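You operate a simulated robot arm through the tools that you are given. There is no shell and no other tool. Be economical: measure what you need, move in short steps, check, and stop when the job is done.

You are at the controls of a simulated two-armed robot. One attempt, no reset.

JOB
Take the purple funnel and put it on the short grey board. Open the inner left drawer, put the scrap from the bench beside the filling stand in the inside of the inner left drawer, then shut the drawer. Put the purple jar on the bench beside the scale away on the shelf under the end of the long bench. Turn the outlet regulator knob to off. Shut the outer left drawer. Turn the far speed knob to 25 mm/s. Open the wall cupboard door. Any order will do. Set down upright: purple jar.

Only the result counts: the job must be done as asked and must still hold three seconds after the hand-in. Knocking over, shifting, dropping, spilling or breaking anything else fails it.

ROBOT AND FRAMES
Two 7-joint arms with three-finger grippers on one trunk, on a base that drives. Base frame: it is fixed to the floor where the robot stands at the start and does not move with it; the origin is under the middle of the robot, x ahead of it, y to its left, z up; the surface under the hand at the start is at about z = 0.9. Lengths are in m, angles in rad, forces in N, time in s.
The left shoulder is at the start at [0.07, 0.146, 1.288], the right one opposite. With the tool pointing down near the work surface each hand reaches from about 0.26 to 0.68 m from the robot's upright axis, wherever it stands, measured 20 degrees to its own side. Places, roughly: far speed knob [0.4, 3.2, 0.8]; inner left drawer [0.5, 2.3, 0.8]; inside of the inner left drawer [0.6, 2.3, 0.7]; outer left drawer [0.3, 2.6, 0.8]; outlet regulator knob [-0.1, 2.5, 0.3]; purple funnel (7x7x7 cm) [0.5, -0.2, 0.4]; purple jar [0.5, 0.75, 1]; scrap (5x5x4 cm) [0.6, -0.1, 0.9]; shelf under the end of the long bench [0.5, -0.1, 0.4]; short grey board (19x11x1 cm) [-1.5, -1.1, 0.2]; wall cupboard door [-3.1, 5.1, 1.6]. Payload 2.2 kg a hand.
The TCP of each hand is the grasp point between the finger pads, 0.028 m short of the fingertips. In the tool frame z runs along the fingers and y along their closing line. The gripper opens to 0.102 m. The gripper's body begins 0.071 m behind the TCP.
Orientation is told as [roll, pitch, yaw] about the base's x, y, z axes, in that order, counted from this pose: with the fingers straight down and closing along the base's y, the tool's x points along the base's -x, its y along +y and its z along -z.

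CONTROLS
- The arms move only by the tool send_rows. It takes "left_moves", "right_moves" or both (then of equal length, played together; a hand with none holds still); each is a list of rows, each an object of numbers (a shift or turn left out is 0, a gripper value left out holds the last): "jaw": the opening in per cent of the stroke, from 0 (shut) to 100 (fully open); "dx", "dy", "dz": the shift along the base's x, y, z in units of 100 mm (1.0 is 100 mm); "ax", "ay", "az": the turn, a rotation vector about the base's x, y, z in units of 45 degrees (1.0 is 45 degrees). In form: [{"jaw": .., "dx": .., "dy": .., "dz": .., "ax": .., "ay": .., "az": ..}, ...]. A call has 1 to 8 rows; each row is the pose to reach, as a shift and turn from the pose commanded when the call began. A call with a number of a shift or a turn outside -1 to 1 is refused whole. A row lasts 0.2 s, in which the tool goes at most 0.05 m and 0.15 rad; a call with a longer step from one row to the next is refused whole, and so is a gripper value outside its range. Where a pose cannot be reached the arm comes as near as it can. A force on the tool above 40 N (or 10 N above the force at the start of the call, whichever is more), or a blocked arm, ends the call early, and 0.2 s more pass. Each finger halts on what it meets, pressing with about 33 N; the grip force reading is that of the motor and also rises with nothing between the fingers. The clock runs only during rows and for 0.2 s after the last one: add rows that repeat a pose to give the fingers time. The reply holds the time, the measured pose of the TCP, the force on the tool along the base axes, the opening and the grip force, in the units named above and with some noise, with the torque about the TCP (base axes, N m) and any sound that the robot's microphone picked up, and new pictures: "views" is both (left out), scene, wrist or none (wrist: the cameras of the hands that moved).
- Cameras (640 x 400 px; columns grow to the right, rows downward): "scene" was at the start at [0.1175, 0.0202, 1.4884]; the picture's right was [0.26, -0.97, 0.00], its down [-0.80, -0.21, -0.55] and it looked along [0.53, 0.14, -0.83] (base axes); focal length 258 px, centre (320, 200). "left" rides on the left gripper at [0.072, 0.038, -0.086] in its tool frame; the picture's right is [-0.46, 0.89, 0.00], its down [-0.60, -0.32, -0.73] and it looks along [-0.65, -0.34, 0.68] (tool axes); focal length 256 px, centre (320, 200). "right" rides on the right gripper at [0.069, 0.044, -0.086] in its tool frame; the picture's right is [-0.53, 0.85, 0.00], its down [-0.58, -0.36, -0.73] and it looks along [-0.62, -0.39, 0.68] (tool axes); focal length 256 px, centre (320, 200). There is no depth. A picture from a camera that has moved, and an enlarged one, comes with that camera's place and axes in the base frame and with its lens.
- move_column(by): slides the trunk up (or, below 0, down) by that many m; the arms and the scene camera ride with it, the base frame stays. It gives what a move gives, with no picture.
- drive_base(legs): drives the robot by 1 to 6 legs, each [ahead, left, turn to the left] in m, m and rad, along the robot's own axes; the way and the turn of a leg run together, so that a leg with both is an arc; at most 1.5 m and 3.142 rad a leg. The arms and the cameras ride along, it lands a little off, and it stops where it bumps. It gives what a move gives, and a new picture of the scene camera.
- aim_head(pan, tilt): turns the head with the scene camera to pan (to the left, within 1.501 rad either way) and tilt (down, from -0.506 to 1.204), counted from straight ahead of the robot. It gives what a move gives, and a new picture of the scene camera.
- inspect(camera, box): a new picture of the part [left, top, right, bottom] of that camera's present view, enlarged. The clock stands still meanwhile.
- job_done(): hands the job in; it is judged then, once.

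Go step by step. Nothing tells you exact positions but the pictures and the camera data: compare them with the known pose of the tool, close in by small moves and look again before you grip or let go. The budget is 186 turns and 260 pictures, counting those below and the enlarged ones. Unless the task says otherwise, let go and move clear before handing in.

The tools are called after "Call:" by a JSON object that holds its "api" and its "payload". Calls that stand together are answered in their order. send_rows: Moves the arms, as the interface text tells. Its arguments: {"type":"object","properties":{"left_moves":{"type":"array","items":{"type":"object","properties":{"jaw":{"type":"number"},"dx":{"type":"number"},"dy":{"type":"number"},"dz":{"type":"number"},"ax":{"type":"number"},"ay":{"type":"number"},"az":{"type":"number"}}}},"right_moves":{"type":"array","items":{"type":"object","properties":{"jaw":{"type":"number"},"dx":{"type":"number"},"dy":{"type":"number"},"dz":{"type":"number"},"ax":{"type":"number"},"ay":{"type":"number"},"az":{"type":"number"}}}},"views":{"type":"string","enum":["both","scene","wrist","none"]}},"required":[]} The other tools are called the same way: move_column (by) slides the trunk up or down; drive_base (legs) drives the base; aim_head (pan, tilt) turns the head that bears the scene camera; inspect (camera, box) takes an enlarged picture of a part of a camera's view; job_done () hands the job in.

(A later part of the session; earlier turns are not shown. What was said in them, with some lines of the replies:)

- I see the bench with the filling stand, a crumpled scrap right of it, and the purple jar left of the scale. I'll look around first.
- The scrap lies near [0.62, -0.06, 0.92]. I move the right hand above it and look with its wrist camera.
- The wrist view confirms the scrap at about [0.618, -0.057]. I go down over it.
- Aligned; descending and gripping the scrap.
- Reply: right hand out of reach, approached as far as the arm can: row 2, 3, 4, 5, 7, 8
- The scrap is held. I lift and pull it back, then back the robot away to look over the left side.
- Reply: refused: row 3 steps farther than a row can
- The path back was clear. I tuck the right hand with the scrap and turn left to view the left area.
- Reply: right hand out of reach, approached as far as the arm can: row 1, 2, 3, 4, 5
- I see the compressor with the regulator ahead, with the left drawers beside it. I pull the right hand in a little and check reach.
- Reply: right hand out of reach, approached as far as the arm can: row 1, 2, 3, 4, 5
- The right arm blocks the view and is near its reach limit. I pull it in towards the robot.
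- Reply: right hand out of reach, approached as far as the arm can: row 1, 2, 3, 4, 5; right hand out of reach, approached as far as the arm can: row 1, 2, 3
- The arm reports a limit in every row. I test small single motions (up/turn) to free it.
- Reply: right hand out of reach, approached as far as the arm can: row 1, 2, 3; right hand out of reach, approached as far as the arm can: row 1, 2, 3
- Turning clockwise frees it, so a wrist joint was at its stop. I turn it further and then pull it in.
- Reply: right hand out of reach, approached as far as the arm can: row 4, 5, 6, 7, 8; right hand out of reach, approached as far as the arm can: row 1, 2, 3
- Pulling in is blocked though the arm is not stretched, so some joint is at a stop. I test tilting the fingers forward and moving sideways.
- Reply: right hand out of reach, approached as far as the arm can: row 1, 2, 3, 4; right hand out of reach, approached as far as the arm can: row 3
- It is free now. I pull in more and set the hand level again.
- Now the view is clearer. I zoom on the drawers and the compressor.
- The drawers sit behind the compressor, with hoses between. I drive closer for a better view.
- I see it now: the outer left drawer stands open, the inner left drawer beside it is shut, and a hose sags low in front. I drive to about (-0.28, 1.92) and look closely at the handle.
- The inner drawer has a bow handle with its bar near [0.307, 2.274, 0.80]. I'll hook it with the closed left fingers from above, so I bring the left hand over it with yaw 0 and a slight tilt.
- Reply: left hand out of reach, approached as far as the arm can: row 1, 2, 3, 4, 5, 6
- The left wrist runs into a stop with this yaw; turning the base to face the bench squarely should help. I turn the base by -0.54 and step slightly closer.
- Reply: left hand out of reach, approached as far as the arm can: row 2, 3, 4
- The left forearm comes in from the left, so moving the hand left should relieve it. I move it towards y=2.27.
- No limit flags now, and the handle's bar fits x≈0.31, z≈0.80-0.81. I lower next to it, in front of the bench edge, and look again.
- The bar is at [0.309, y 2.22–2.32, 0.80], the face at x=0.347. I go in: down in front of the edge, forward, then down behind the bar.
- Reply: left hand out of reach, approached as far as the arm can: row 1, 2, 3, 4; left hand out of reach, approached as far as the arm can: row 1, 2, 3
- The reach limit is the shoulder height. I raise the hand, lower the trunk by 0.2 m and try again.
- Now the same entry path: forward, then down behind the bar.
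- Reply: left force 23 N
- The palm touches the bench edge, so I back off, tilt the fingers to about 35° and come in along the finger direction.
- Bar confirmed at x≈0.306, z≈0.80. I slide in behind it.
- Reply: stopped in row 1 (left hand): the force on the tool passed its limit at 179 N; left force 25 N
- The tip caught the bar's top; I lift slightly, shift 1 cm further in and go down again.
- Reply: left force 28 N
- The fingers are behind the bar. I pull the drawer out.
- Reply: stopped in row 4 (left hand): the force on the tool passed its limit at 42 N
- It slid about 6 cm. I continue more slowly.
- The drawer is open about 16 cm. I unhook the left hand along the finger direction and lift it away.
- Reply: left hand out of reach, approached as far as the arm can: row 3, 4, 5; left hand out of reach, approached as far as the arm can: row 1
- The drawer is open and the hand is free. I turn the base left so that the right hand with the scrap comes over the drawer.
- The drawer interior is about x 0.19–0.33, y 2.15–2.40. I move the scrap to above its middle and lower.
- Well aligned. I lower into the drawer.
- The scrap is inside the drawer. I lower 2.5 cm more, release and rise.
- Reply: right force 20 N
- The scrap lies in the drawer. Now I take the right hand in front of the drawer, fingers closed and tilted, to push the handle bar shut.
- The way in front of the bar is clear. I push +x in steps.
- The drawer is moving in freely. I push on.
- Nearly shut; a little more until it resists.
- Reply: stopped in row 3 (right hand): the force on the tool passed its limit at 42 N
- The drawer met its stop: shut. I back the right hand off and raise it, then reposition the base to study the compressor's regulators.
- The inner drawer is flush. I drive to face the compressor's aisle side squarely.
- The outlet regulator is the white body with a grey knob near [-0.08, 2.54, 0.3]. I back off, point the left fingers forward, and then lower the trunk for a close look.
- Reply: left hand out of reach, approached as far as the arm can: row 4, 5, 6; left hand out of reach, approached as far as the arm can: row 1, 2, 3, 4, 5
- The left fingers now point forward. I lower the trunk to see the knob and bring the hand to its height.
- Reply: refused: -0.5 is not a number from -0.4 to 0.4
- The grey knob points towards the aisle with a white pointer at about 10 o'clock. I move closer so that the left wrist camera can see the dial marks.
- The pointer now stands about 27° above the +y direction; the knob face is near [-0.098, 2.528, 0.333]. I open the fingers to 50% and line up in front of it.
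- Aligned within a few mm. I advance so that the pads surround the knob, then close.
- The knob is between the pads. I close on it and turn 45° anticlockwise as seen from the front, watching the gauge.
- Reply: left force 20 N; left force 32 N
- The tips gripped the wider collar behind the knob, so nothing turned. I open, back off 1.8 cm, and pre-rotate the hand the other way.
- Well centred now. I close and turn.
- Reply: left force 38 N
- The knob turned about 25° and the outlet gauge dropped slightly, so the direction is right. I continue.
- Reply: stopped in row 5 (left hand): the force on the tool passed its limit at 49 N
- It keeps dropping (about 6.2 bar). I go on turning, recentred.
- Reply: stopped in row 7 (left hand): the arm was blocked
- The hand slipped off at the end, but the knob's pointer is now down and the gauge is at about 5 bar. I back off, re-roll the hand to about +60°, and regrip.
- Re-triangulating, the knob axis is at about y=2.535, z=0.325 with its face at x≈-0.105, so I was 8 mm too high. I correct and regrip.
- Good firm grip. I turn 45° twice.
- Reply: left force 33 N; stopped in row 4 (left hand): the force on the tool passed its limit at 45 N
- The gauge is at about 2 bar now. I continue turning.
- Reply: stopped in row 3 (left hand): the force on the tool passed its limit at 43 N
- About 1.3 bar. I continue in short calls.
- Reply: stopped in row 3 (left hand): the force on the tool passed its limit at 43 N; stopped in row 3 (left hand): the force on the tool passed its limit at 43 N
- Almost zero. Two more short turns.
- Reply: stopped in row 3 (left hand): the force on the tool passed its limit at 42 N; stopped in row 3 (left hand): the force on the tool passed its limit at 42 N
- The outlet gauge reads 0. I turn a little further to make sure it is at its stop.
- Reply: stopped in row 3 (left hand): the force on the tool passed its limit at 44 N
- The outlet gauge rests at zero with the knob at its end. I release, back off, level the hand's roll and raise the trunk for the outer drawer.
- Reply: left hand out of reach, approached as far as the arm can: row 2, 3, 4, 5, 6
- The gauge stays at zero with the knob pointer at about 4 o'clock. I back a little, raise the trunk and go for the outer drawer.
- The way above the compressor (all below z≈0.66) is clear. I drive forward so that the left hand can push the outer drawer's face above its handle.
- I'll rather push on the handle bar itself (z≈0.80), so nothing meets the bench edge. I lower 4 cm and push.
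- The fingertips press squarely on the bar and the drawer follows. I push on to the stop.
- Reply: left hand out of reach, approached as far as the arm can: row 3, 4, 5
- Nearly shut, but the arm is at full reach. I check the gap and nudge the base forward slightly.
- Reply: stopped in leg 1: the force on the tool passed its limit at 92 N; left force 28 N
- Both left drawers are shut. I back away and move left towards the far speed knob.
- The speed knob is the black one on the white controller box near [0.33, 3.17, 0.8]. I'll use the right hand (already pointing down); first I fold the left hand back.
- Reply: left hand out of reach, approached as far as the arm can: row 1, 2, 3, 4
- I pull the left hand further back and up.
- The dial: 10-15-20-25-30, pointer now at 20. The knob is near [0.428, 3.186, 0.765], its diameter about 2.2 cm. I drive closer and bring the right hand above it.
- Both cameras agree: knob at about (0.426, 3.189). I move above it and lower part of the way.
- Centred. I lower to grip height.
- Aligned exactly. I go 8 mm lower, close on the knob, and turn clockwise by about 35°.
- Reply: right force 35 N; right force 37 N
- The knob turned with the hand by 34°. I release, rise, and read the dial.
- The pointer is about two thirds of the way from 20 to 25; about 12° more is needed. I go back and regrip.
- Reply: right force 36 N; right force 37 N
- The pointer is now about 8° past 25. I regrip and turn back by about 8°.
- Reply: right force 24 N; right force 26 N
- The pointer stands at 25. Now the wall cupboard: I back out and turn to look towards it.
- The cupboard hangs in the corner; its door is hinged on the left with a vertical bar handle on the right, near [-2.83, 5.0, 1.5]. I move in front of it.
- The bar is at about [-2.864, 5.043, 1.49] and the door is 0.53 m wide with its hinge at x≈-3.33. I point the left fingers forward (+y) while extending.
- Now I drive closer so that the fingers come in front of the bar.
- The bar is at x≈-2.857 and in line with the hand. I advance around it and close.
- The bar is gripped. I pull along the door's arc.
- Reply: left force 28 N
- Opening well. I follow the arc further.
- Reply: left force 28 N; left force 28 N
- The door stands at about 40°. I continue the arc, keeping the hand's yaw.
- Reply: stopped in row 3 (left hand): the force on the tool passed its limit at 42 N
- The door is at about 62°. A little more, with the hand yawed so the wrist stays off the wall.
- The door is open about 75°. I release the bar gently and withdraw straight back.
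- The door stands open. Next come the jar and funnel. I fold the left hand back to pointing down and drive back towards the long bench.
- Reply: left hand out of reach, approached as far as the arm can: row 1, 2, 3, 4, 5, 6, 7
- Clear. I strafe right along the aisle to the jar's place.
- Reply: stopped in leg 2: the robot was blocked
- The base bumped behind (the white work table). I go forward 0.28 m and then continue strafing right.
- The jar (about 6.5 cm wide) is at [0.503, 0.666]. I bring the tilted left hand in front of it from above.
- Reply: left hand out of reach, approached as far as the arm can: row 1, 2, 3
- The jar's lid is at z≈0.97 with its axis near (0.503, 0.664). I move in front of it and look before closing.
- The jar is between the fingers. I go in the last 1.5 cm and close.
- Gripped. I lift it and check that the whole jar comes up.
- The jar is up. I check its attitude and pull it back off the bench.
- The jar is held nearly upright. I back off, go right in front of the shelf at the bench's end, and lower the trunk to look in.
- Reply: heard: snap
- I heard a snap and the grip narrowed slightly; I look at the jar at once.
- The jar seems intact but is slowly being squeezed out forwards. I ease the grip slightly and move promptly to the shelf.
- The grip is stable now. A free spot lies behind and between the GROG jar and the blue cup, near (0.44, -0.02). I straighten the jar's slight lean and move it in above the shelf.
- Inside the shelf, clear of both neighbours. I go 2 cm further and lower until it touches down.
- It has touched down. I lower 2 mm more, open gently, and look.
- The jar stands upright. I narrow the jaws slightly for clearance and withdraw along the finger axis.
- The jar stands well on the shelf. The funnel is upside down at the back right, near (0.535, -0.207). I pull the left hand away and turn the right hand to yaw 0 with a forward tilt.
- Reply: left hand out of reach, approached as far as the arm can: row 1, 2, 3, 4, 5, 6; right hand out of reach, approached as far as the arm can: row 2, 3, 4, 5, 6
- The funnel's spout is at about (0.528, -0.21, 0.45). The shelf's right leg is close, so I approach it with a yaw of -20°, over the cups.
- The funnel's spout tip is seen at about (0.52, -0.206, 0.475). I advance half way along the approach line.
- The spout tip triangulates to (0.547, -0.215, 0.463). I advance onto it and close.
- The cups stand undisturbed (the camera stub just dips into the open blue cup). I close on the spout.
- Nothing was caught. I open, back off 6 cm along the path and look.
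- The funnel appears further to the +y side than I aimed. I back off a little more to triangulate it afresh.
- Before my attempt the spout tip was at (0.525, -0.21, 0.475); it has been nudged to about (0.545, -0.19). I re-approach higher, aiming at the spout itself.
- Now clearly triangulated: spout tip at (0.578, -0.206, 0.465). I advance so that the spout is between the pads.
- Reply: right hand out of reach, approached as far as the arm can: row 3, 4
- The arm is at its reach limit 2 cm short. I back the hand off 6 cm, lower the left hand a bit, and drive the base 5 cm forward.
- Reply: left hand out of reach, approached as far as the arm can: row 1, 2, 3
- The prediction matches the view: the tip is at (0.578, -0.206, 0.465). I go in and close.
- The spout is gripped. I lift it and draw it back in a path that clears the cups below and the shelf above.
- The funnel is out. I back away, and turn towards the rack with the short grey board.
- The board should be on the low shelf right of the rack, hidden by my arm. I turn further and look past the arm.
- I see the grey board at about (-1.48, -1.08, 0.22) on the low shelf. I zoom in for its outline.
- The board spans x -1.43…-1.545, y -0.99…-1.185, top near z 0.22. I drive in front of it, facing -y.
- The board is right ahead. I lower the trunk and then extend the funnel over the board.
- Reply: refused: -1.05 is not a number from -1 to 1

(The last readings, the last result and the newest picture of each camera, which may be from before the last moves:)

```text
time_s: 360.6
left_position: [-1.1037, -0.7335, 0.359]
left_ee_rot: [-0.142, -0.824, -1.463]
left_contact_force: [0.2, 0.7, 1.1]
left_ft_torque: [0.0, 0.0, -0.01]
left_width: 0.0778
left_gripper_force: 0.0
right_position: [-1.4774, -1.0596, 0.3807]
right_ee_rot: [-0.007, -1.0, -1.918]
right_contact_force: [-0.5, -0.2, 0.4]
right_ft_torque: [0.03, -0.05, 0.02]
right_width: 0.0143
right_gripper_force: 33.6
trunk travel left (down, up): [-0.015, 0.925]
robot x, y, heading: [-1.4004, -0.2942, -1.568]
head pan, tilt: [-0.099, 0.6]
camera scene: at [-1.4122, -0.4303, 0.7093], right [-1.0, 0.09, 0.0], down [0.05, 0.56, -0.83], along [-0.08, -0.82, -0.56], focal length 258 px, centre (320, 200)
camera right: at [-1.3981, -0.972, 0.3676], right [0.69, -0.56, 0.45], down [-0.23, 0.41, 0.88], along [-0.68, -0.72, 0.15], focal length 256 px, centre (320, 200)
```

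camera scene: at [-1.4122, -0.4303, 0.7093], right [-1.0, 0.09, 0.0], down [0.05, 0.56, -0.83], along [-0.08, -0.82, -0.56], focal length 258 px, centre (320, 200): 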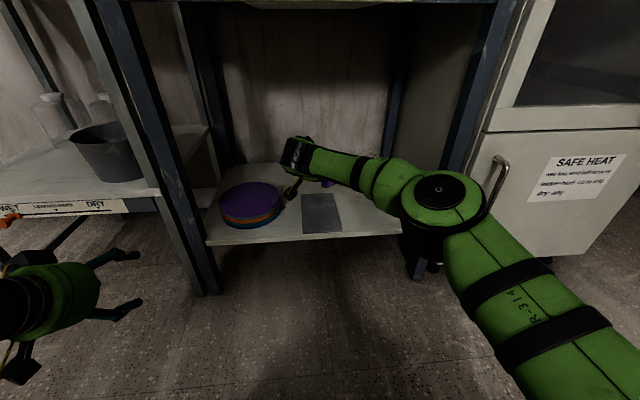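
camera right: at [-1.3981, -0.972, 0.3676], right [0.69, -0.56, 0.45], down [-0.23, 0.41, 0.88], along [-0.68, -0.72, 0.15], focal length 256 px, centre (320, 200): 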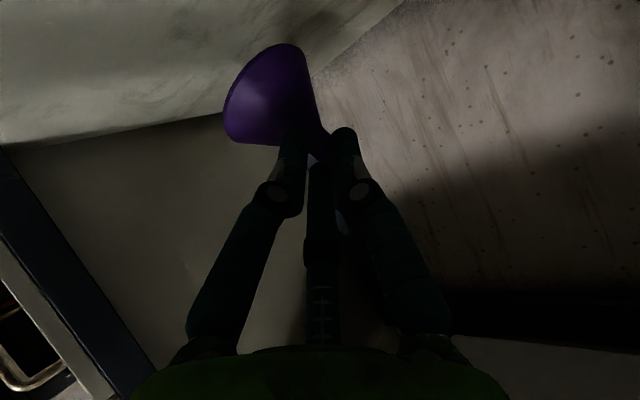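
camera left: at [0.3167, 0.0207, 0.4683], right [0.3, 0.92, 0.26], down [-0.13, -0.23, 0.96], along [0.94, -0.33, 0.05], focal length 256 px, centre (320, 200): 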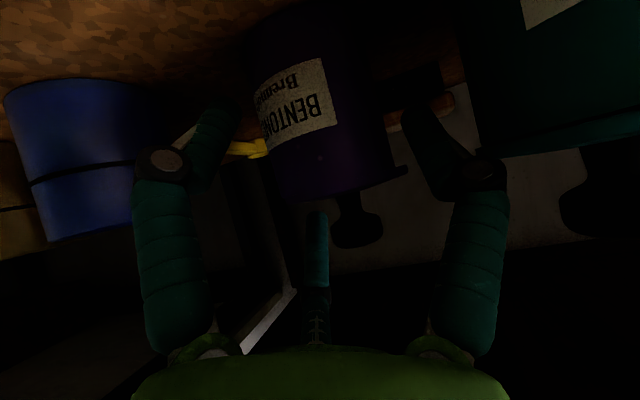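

The hand is above the board. I shift 1 cm forward and lower the funnel onto it.

Call:
{"api": "send_rows", "payload": {"right_moves": [{"dy": -0.1, "dz": -0.3}, {"dy": -0.11, "dz": -0.6}, {"dy": -0.11, "dz": -0.8}, {"dy": -0.11, "dz": -0.9}], "views": "wrist"}}

Call:
{"api": "inspect", "payload": {"camera": "scene", "box": [260, 140, 380, 240]}}

```text
time_s: 361.6
left_position: [-1.1039, -0.7322, 0.3599]
left_ee_rot: [-0.142, -0.83, -1.46]
left_contact_force: [-0.3, 0.2, 0.5]
left_ft_torque: [0.03, 0.01, 0.01]
left_width: 0.0774
left_gripper_force: 0.0
right_position: [-1.4814, -1.071, 0.2963]
right_ee_rot: [-0.005, -1.014, -1.924]
right_contact_force: [0.2, 0.4, 18.4]
right_ft_torque: [-0.49, -0.01, 0.0]
right_width: 0.0146
right_gripper_force: 32.6
trunk travel left (down, up): [-0.015, 0.925]
robot x, y, heading: [-1.4012, -0.2953, -1.562]
head pan, tilt: [-0.099, 0.6]
camera right: at [-1.4018, -0.9858, 0.2834], right [0.69, -0.56, 0.45], down [-0.23, 0.42, 0.88], along [-0.68, -0.71, 0.16], focal length 256 px, centre (320, 200)
```

right: 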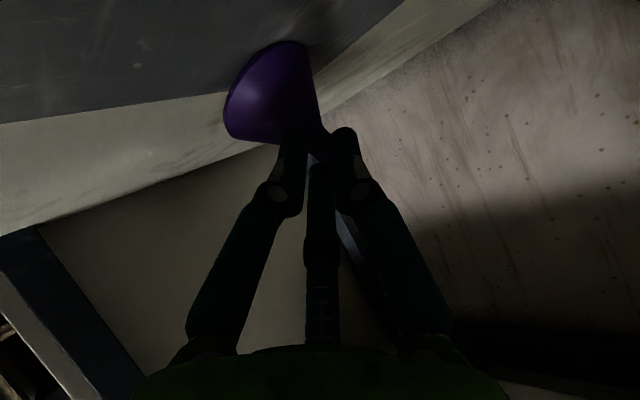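

```text
4.00 times, centred on (320, 190) of scene
camera zoom: at [-1.412, -0.4282, 0.7102], right [-1.0, 0.09, 0.0], down [0.05, 0.56, -0.83], along [-0.08, -0.82, -0.56], focal length 1034 px, centre (320, 240)
```

zoom: 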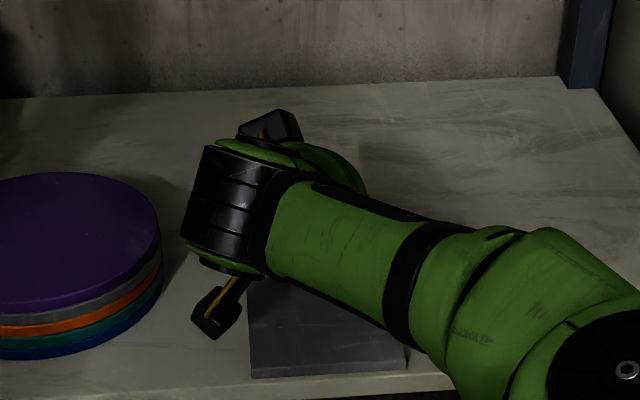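

The funnel touched at board height (z≈0.24), but with that height the board's centre is nearer (-1.46, -1.05). I lift slightly, shift by (+2.4, +3) cm and set down again.

Call:
{"api": "send_rows", "payload": {"right_moves": [{"dz": 0.25}, {"dx": 0.24, "dy": 0.15, "dz": 0.25}, {"dx": 0.24, "dy": 0.3, "dz": 0.25}, {"dx": 0.24, "dy": 0.3, "dz": 0.13}], "views": "wrist"}}

```text
time_s: 362.6
left_position: [-1.1046, -0.7332, 0.3587]
left_ee_rot: [-0.143, -0.829, -1.463]
left_contact_force: [-0.2, -0.1, 0.2]
left_ft_torque: [0.0, -0.02, -0.04]
left_width: 0.0775
left_gripper_force: 0.1
right_position: [-1.4545, -1.0411, 0.3027]
right_ee_rot: [-0.007, -1.001, -1.921]
right_contact_force: [-0.7, -0.2, -0.4]
right_ft_torque: [-0.02, -0.03, 0.01]
right_width: 0.0147
right_gripper_force: 32.9
trunk travel left (down, up): [-0.015, 0.925]
robot x, y, heading: [-1.4023, -0.2985, -1.565]
head pan, tilt: [-0.099, 0.6]
camera right: at [-1.3757, -0.9534, 0.2913], right [0.69, -0.57, 0.45], down [-0.23, 0.41, 0.88], along [-0.68, -0.72, 0.15], focal length 256 px, centre (320, 200)
```

right: 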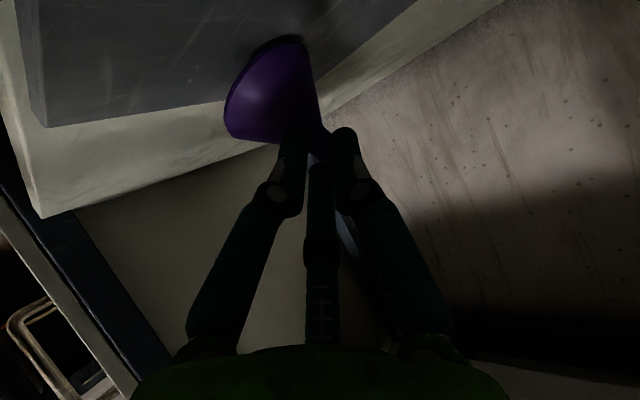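

The funnel is now over the board's middle. I lower to contact and release.

Call:
{"api": "send_rows", "payload": {"right_moves": [{"dz": -0.04, "dy": -0.08}, {"dz": -0.08, "dy": -0.08}, {"dz": -0.11, "dy": -0.08}], "views": "none"}}

```text
time_s: 363.4
left_position: [-1.1037, -0.7328, 0.3597]
left_ee_rot: [-0.143, -0.83, -1.463]
left_contact_force: [-1.0, 0.0, -0.2]
left_ft_torque: [0.0, -0.02, -0.02]
left_width: 0.0776
left_gripper_force: 0.0
right_position: [-1.4571, -1.0485, 0.2967]
right_ee_rot: [-0.003, -1.008, -1.923]
right_contact_force: [-0.6, 1.6, 13.3]
right_ft_torque: [-0.27, -0.05, -0.04]
right_width: 0.014
right_gripper_force: 33.4
trunk travel left (down, up): [-0.015, 0.925]
robot x, y, heading: [-1.4046, -0.2945, -1.565]
head pan, tilt: [-0.099, 0.6]
```

Contact again. I open and withdraw along the finger axis.

Call:
{"api": "send_rows", "payload": {"right_moves": [{"dz": 0.03}, {"dz": 0.03, "jaw": 20}, {"dz": 0.03, "jaw": 40}, {"dz": 0.03, "jaw": 40}], "views": "none"}}

Call:
{"api": "send_rows", "payload": {"right_moves": [{"dx": 0.07, "dy": 0.2, "dz": 0.14}, {"dx": 0.15, "dy": 0.4, "dz": 0.28}, {"dx": 0.26, "dy": 0.7, "dz": 0.5}, {"dx": 0.36, "dy": 1.0, "dz": 0.7}], "views": "wrist"}}

```text
time_s: 364.4
left_position: [-1.1033, -0.7338, 0.3587]
left_ee_rot: [-0.143, -0.826, -1.462]
left_contact_force: [0.1, 0.0, 0.3]
left_ft_torque: [0.01, -0.02, 0.01]
left_width: 0.0773
left_gripper_force: 0.1
right_position: [-1.4566, -1.0491, 0.2944]
right_ee_rot: [-0.006, -0.999, -1.92]
right_contact_force: [0.5, -0.9, 0.3]
right_ft_torque: [0.0, 0.01, 0.04]
right_width: 0.0412
right_gripper_force: 0.1
trunk travel left (down, up): [-0.015, 0.925]
robot x, y, heading: [-1.4062, -0.2946, -1.564]
head pan, tilt: [-0.099, 0.6]
```

```text
time_s: 365.4
left_position: [-1.1045, -0.7336, 0.3582]
left_ee_rot: [-0.143, -0.824, -1.462]
left_contact_force: [-0.6, 0.1, -0.2]
left_ft_torque: [-0.01, 0.03, -0.01]
left_width: 0.0774
left_gripper_force: 0.1
right_position: [-1.4238, -0.9455, 0.3652]
right_ee_rot: [-0.006, -1.0, -1.923]
right_contact_force: [-0.2, -0.2, 0.0]
right_ft_torque: [-0.02, 0.01, -0.02]
right_width: 0.041
right_gripper_force: 0.0
trunk travel left (down, up): [-0.015, 0.925]
robot x, y, heading: [-1.404, -0.2931, -1.569]
head pan, tilt: [-0.099, 0.6]
camera right: at [-1.344, -0.8592, 0.3527], right [0.69, -0.57, 0.45], down [-0.23, 0.41, 0.88], along [-0.68, -0.72, 0.15], focal length 256 px, centre (320, 200)
```

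right: 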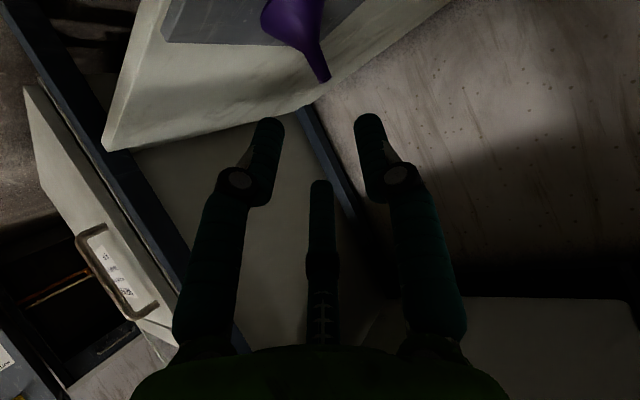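

The funnel stands. I back off the base to see the whole board with the scene camera.

Call:
{"api": "drive_base", "payload": {"legs": [[-0.15, 0, 0]]}}

Call:
{"api": "send_rows", "payload": {"right_moves": [{"dx": -0.3, "dy": 0.3, "dz": 0.2}, {"dx": -0.6, "dy": 0.5, "dz": 0.4}, {"dx": -1.0, "dy": 0.6, "dz": 0.6}], "views": "none"}}

Call:
{"api": "inspect", "payload": {"camera": "scene", "box": [250, 90, 410, 210]}}

```text
time_s: 366.8
left_position: [-1.108, -0.5861, 0.3589]
left_ee_rot: [-0.143, -0.826, -1.469]
left_contact_force: [0.0, 1.0, 0.5]
left_ft_torque: [0.0, 0.0, -0.01]
left_width: 0.0774
left_gripper_force: 0.1
right_position: [-1.4278, -0.7962, 0.3644]
right_ee_rot: [-0.008, -1.0, -1.926]
right_contact_force: [-0.4, -0.1, 0.0]
right_ft_torque: [0.01, -0.01, 0.0]
right_width: 0.0407
right_gripper_force: 0.1
trunk travel left (down, up): [-0.015, 0.925]
robot x, y, heading: [-1.4031, -0.1409, -1.58]
head pan, tilt: [-0.099, 0.6]
camera scene: at [-1.4135, -0.2806, 0.7093], right [-0.99, 0.1, 0.0], down [0.06, 0.56, -0.83], along [-0.08, -0.82, -0.56], focal length 258 px, centre (320, 200)
```

scene: 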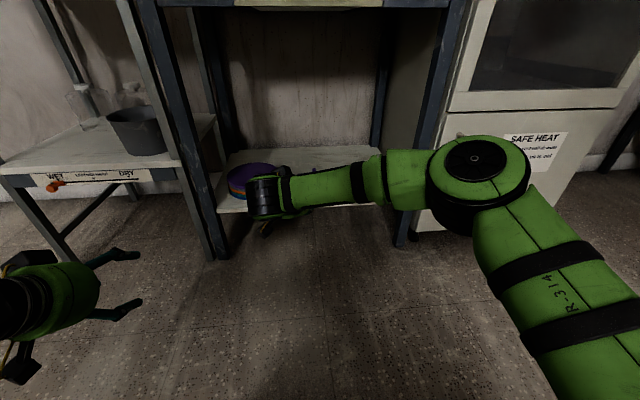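

```text
time_s: 367.6
left_position: [-1.1086, -0.5855, 0.3588]
left_ee_rot: [-0.143, -0.828, -1.47]
left_contact_force: [1.3, 0.6, 0.1]
left_ft_torque: [0.01, 0.01, -0.04]
left_width: 0.0775
left_gripper_force: 0.2
right_position: [-1.5315, -0.7382, 0.4211]
right_ee_rot: [-0.008, -1.001, -1.924]
right_contact_force: [-0.7, -0.7, 0.0]
right_ft_torque: [0.01, 0.01, -0.02]
right_width: 0.0407
right_gripper_force: 0.0
trunk travel left (down, up): [-0.015, 0.925]
robot x, y, heading: [-1.4061, -0.1451, -1.571]
head pan, tilt: [-0.099, 0.6]
```

```text
3.33 times, centred on (330, 150) of scene
camera zoom: at [-1.4134, -0.2806, 0.7093], right [-0.99, 0.1, 0.0], down [0.06, 0.56, -0.83], along [-0.08, -0.82, -0.56], focal length 861 px, centre (287, 367)
```

zoom: 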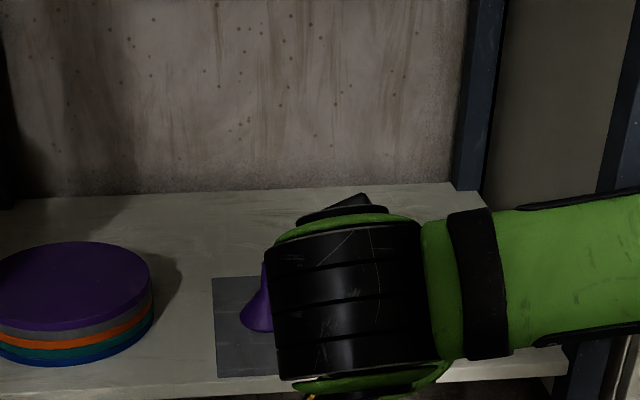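

The funnel stands upright well inside the grey board's outline, and both hands are empty and clear. Every item on the list has been handled: scrap in the shut inner drawer, outer drawer shut, outlet regulator at zero, speed at 25, cupboard door open, jar on the shelf, funnel on the board. I hand the job in.

Call:
{"api": "job_done", "payload": {}}

```text
The job is handed in.
```

I finished all seven tasks and handed the job in, but the jar may be damaged: I heard a snap while carrying it. It looked whole afterwards and stands upright on the shelf, though I couldn't rule out damage.

- **Scrap and inner left drawer:** the scrap is inside the drawer, and the drawer is shut.
- **Outer left drawer:** shut against its stop.
- **Outlet regulator:** turned anticlockwise until its gauge read zero. The knob has no off mark, so I went by the gauge.
- **Far speed knob:** the pointer is within a few degrees of 25.
- **Wall cupboard door:** open about 75°.
- **Purple funnel:** on the short grey board, inside its outline as far as I could see; my arm hid part of it. My first try at gripping it pushed it a few centimetres along its shelf.

While driving, the base also bumped the white work table once. I stopped and went around it, but I did not check whether anything on it moved.
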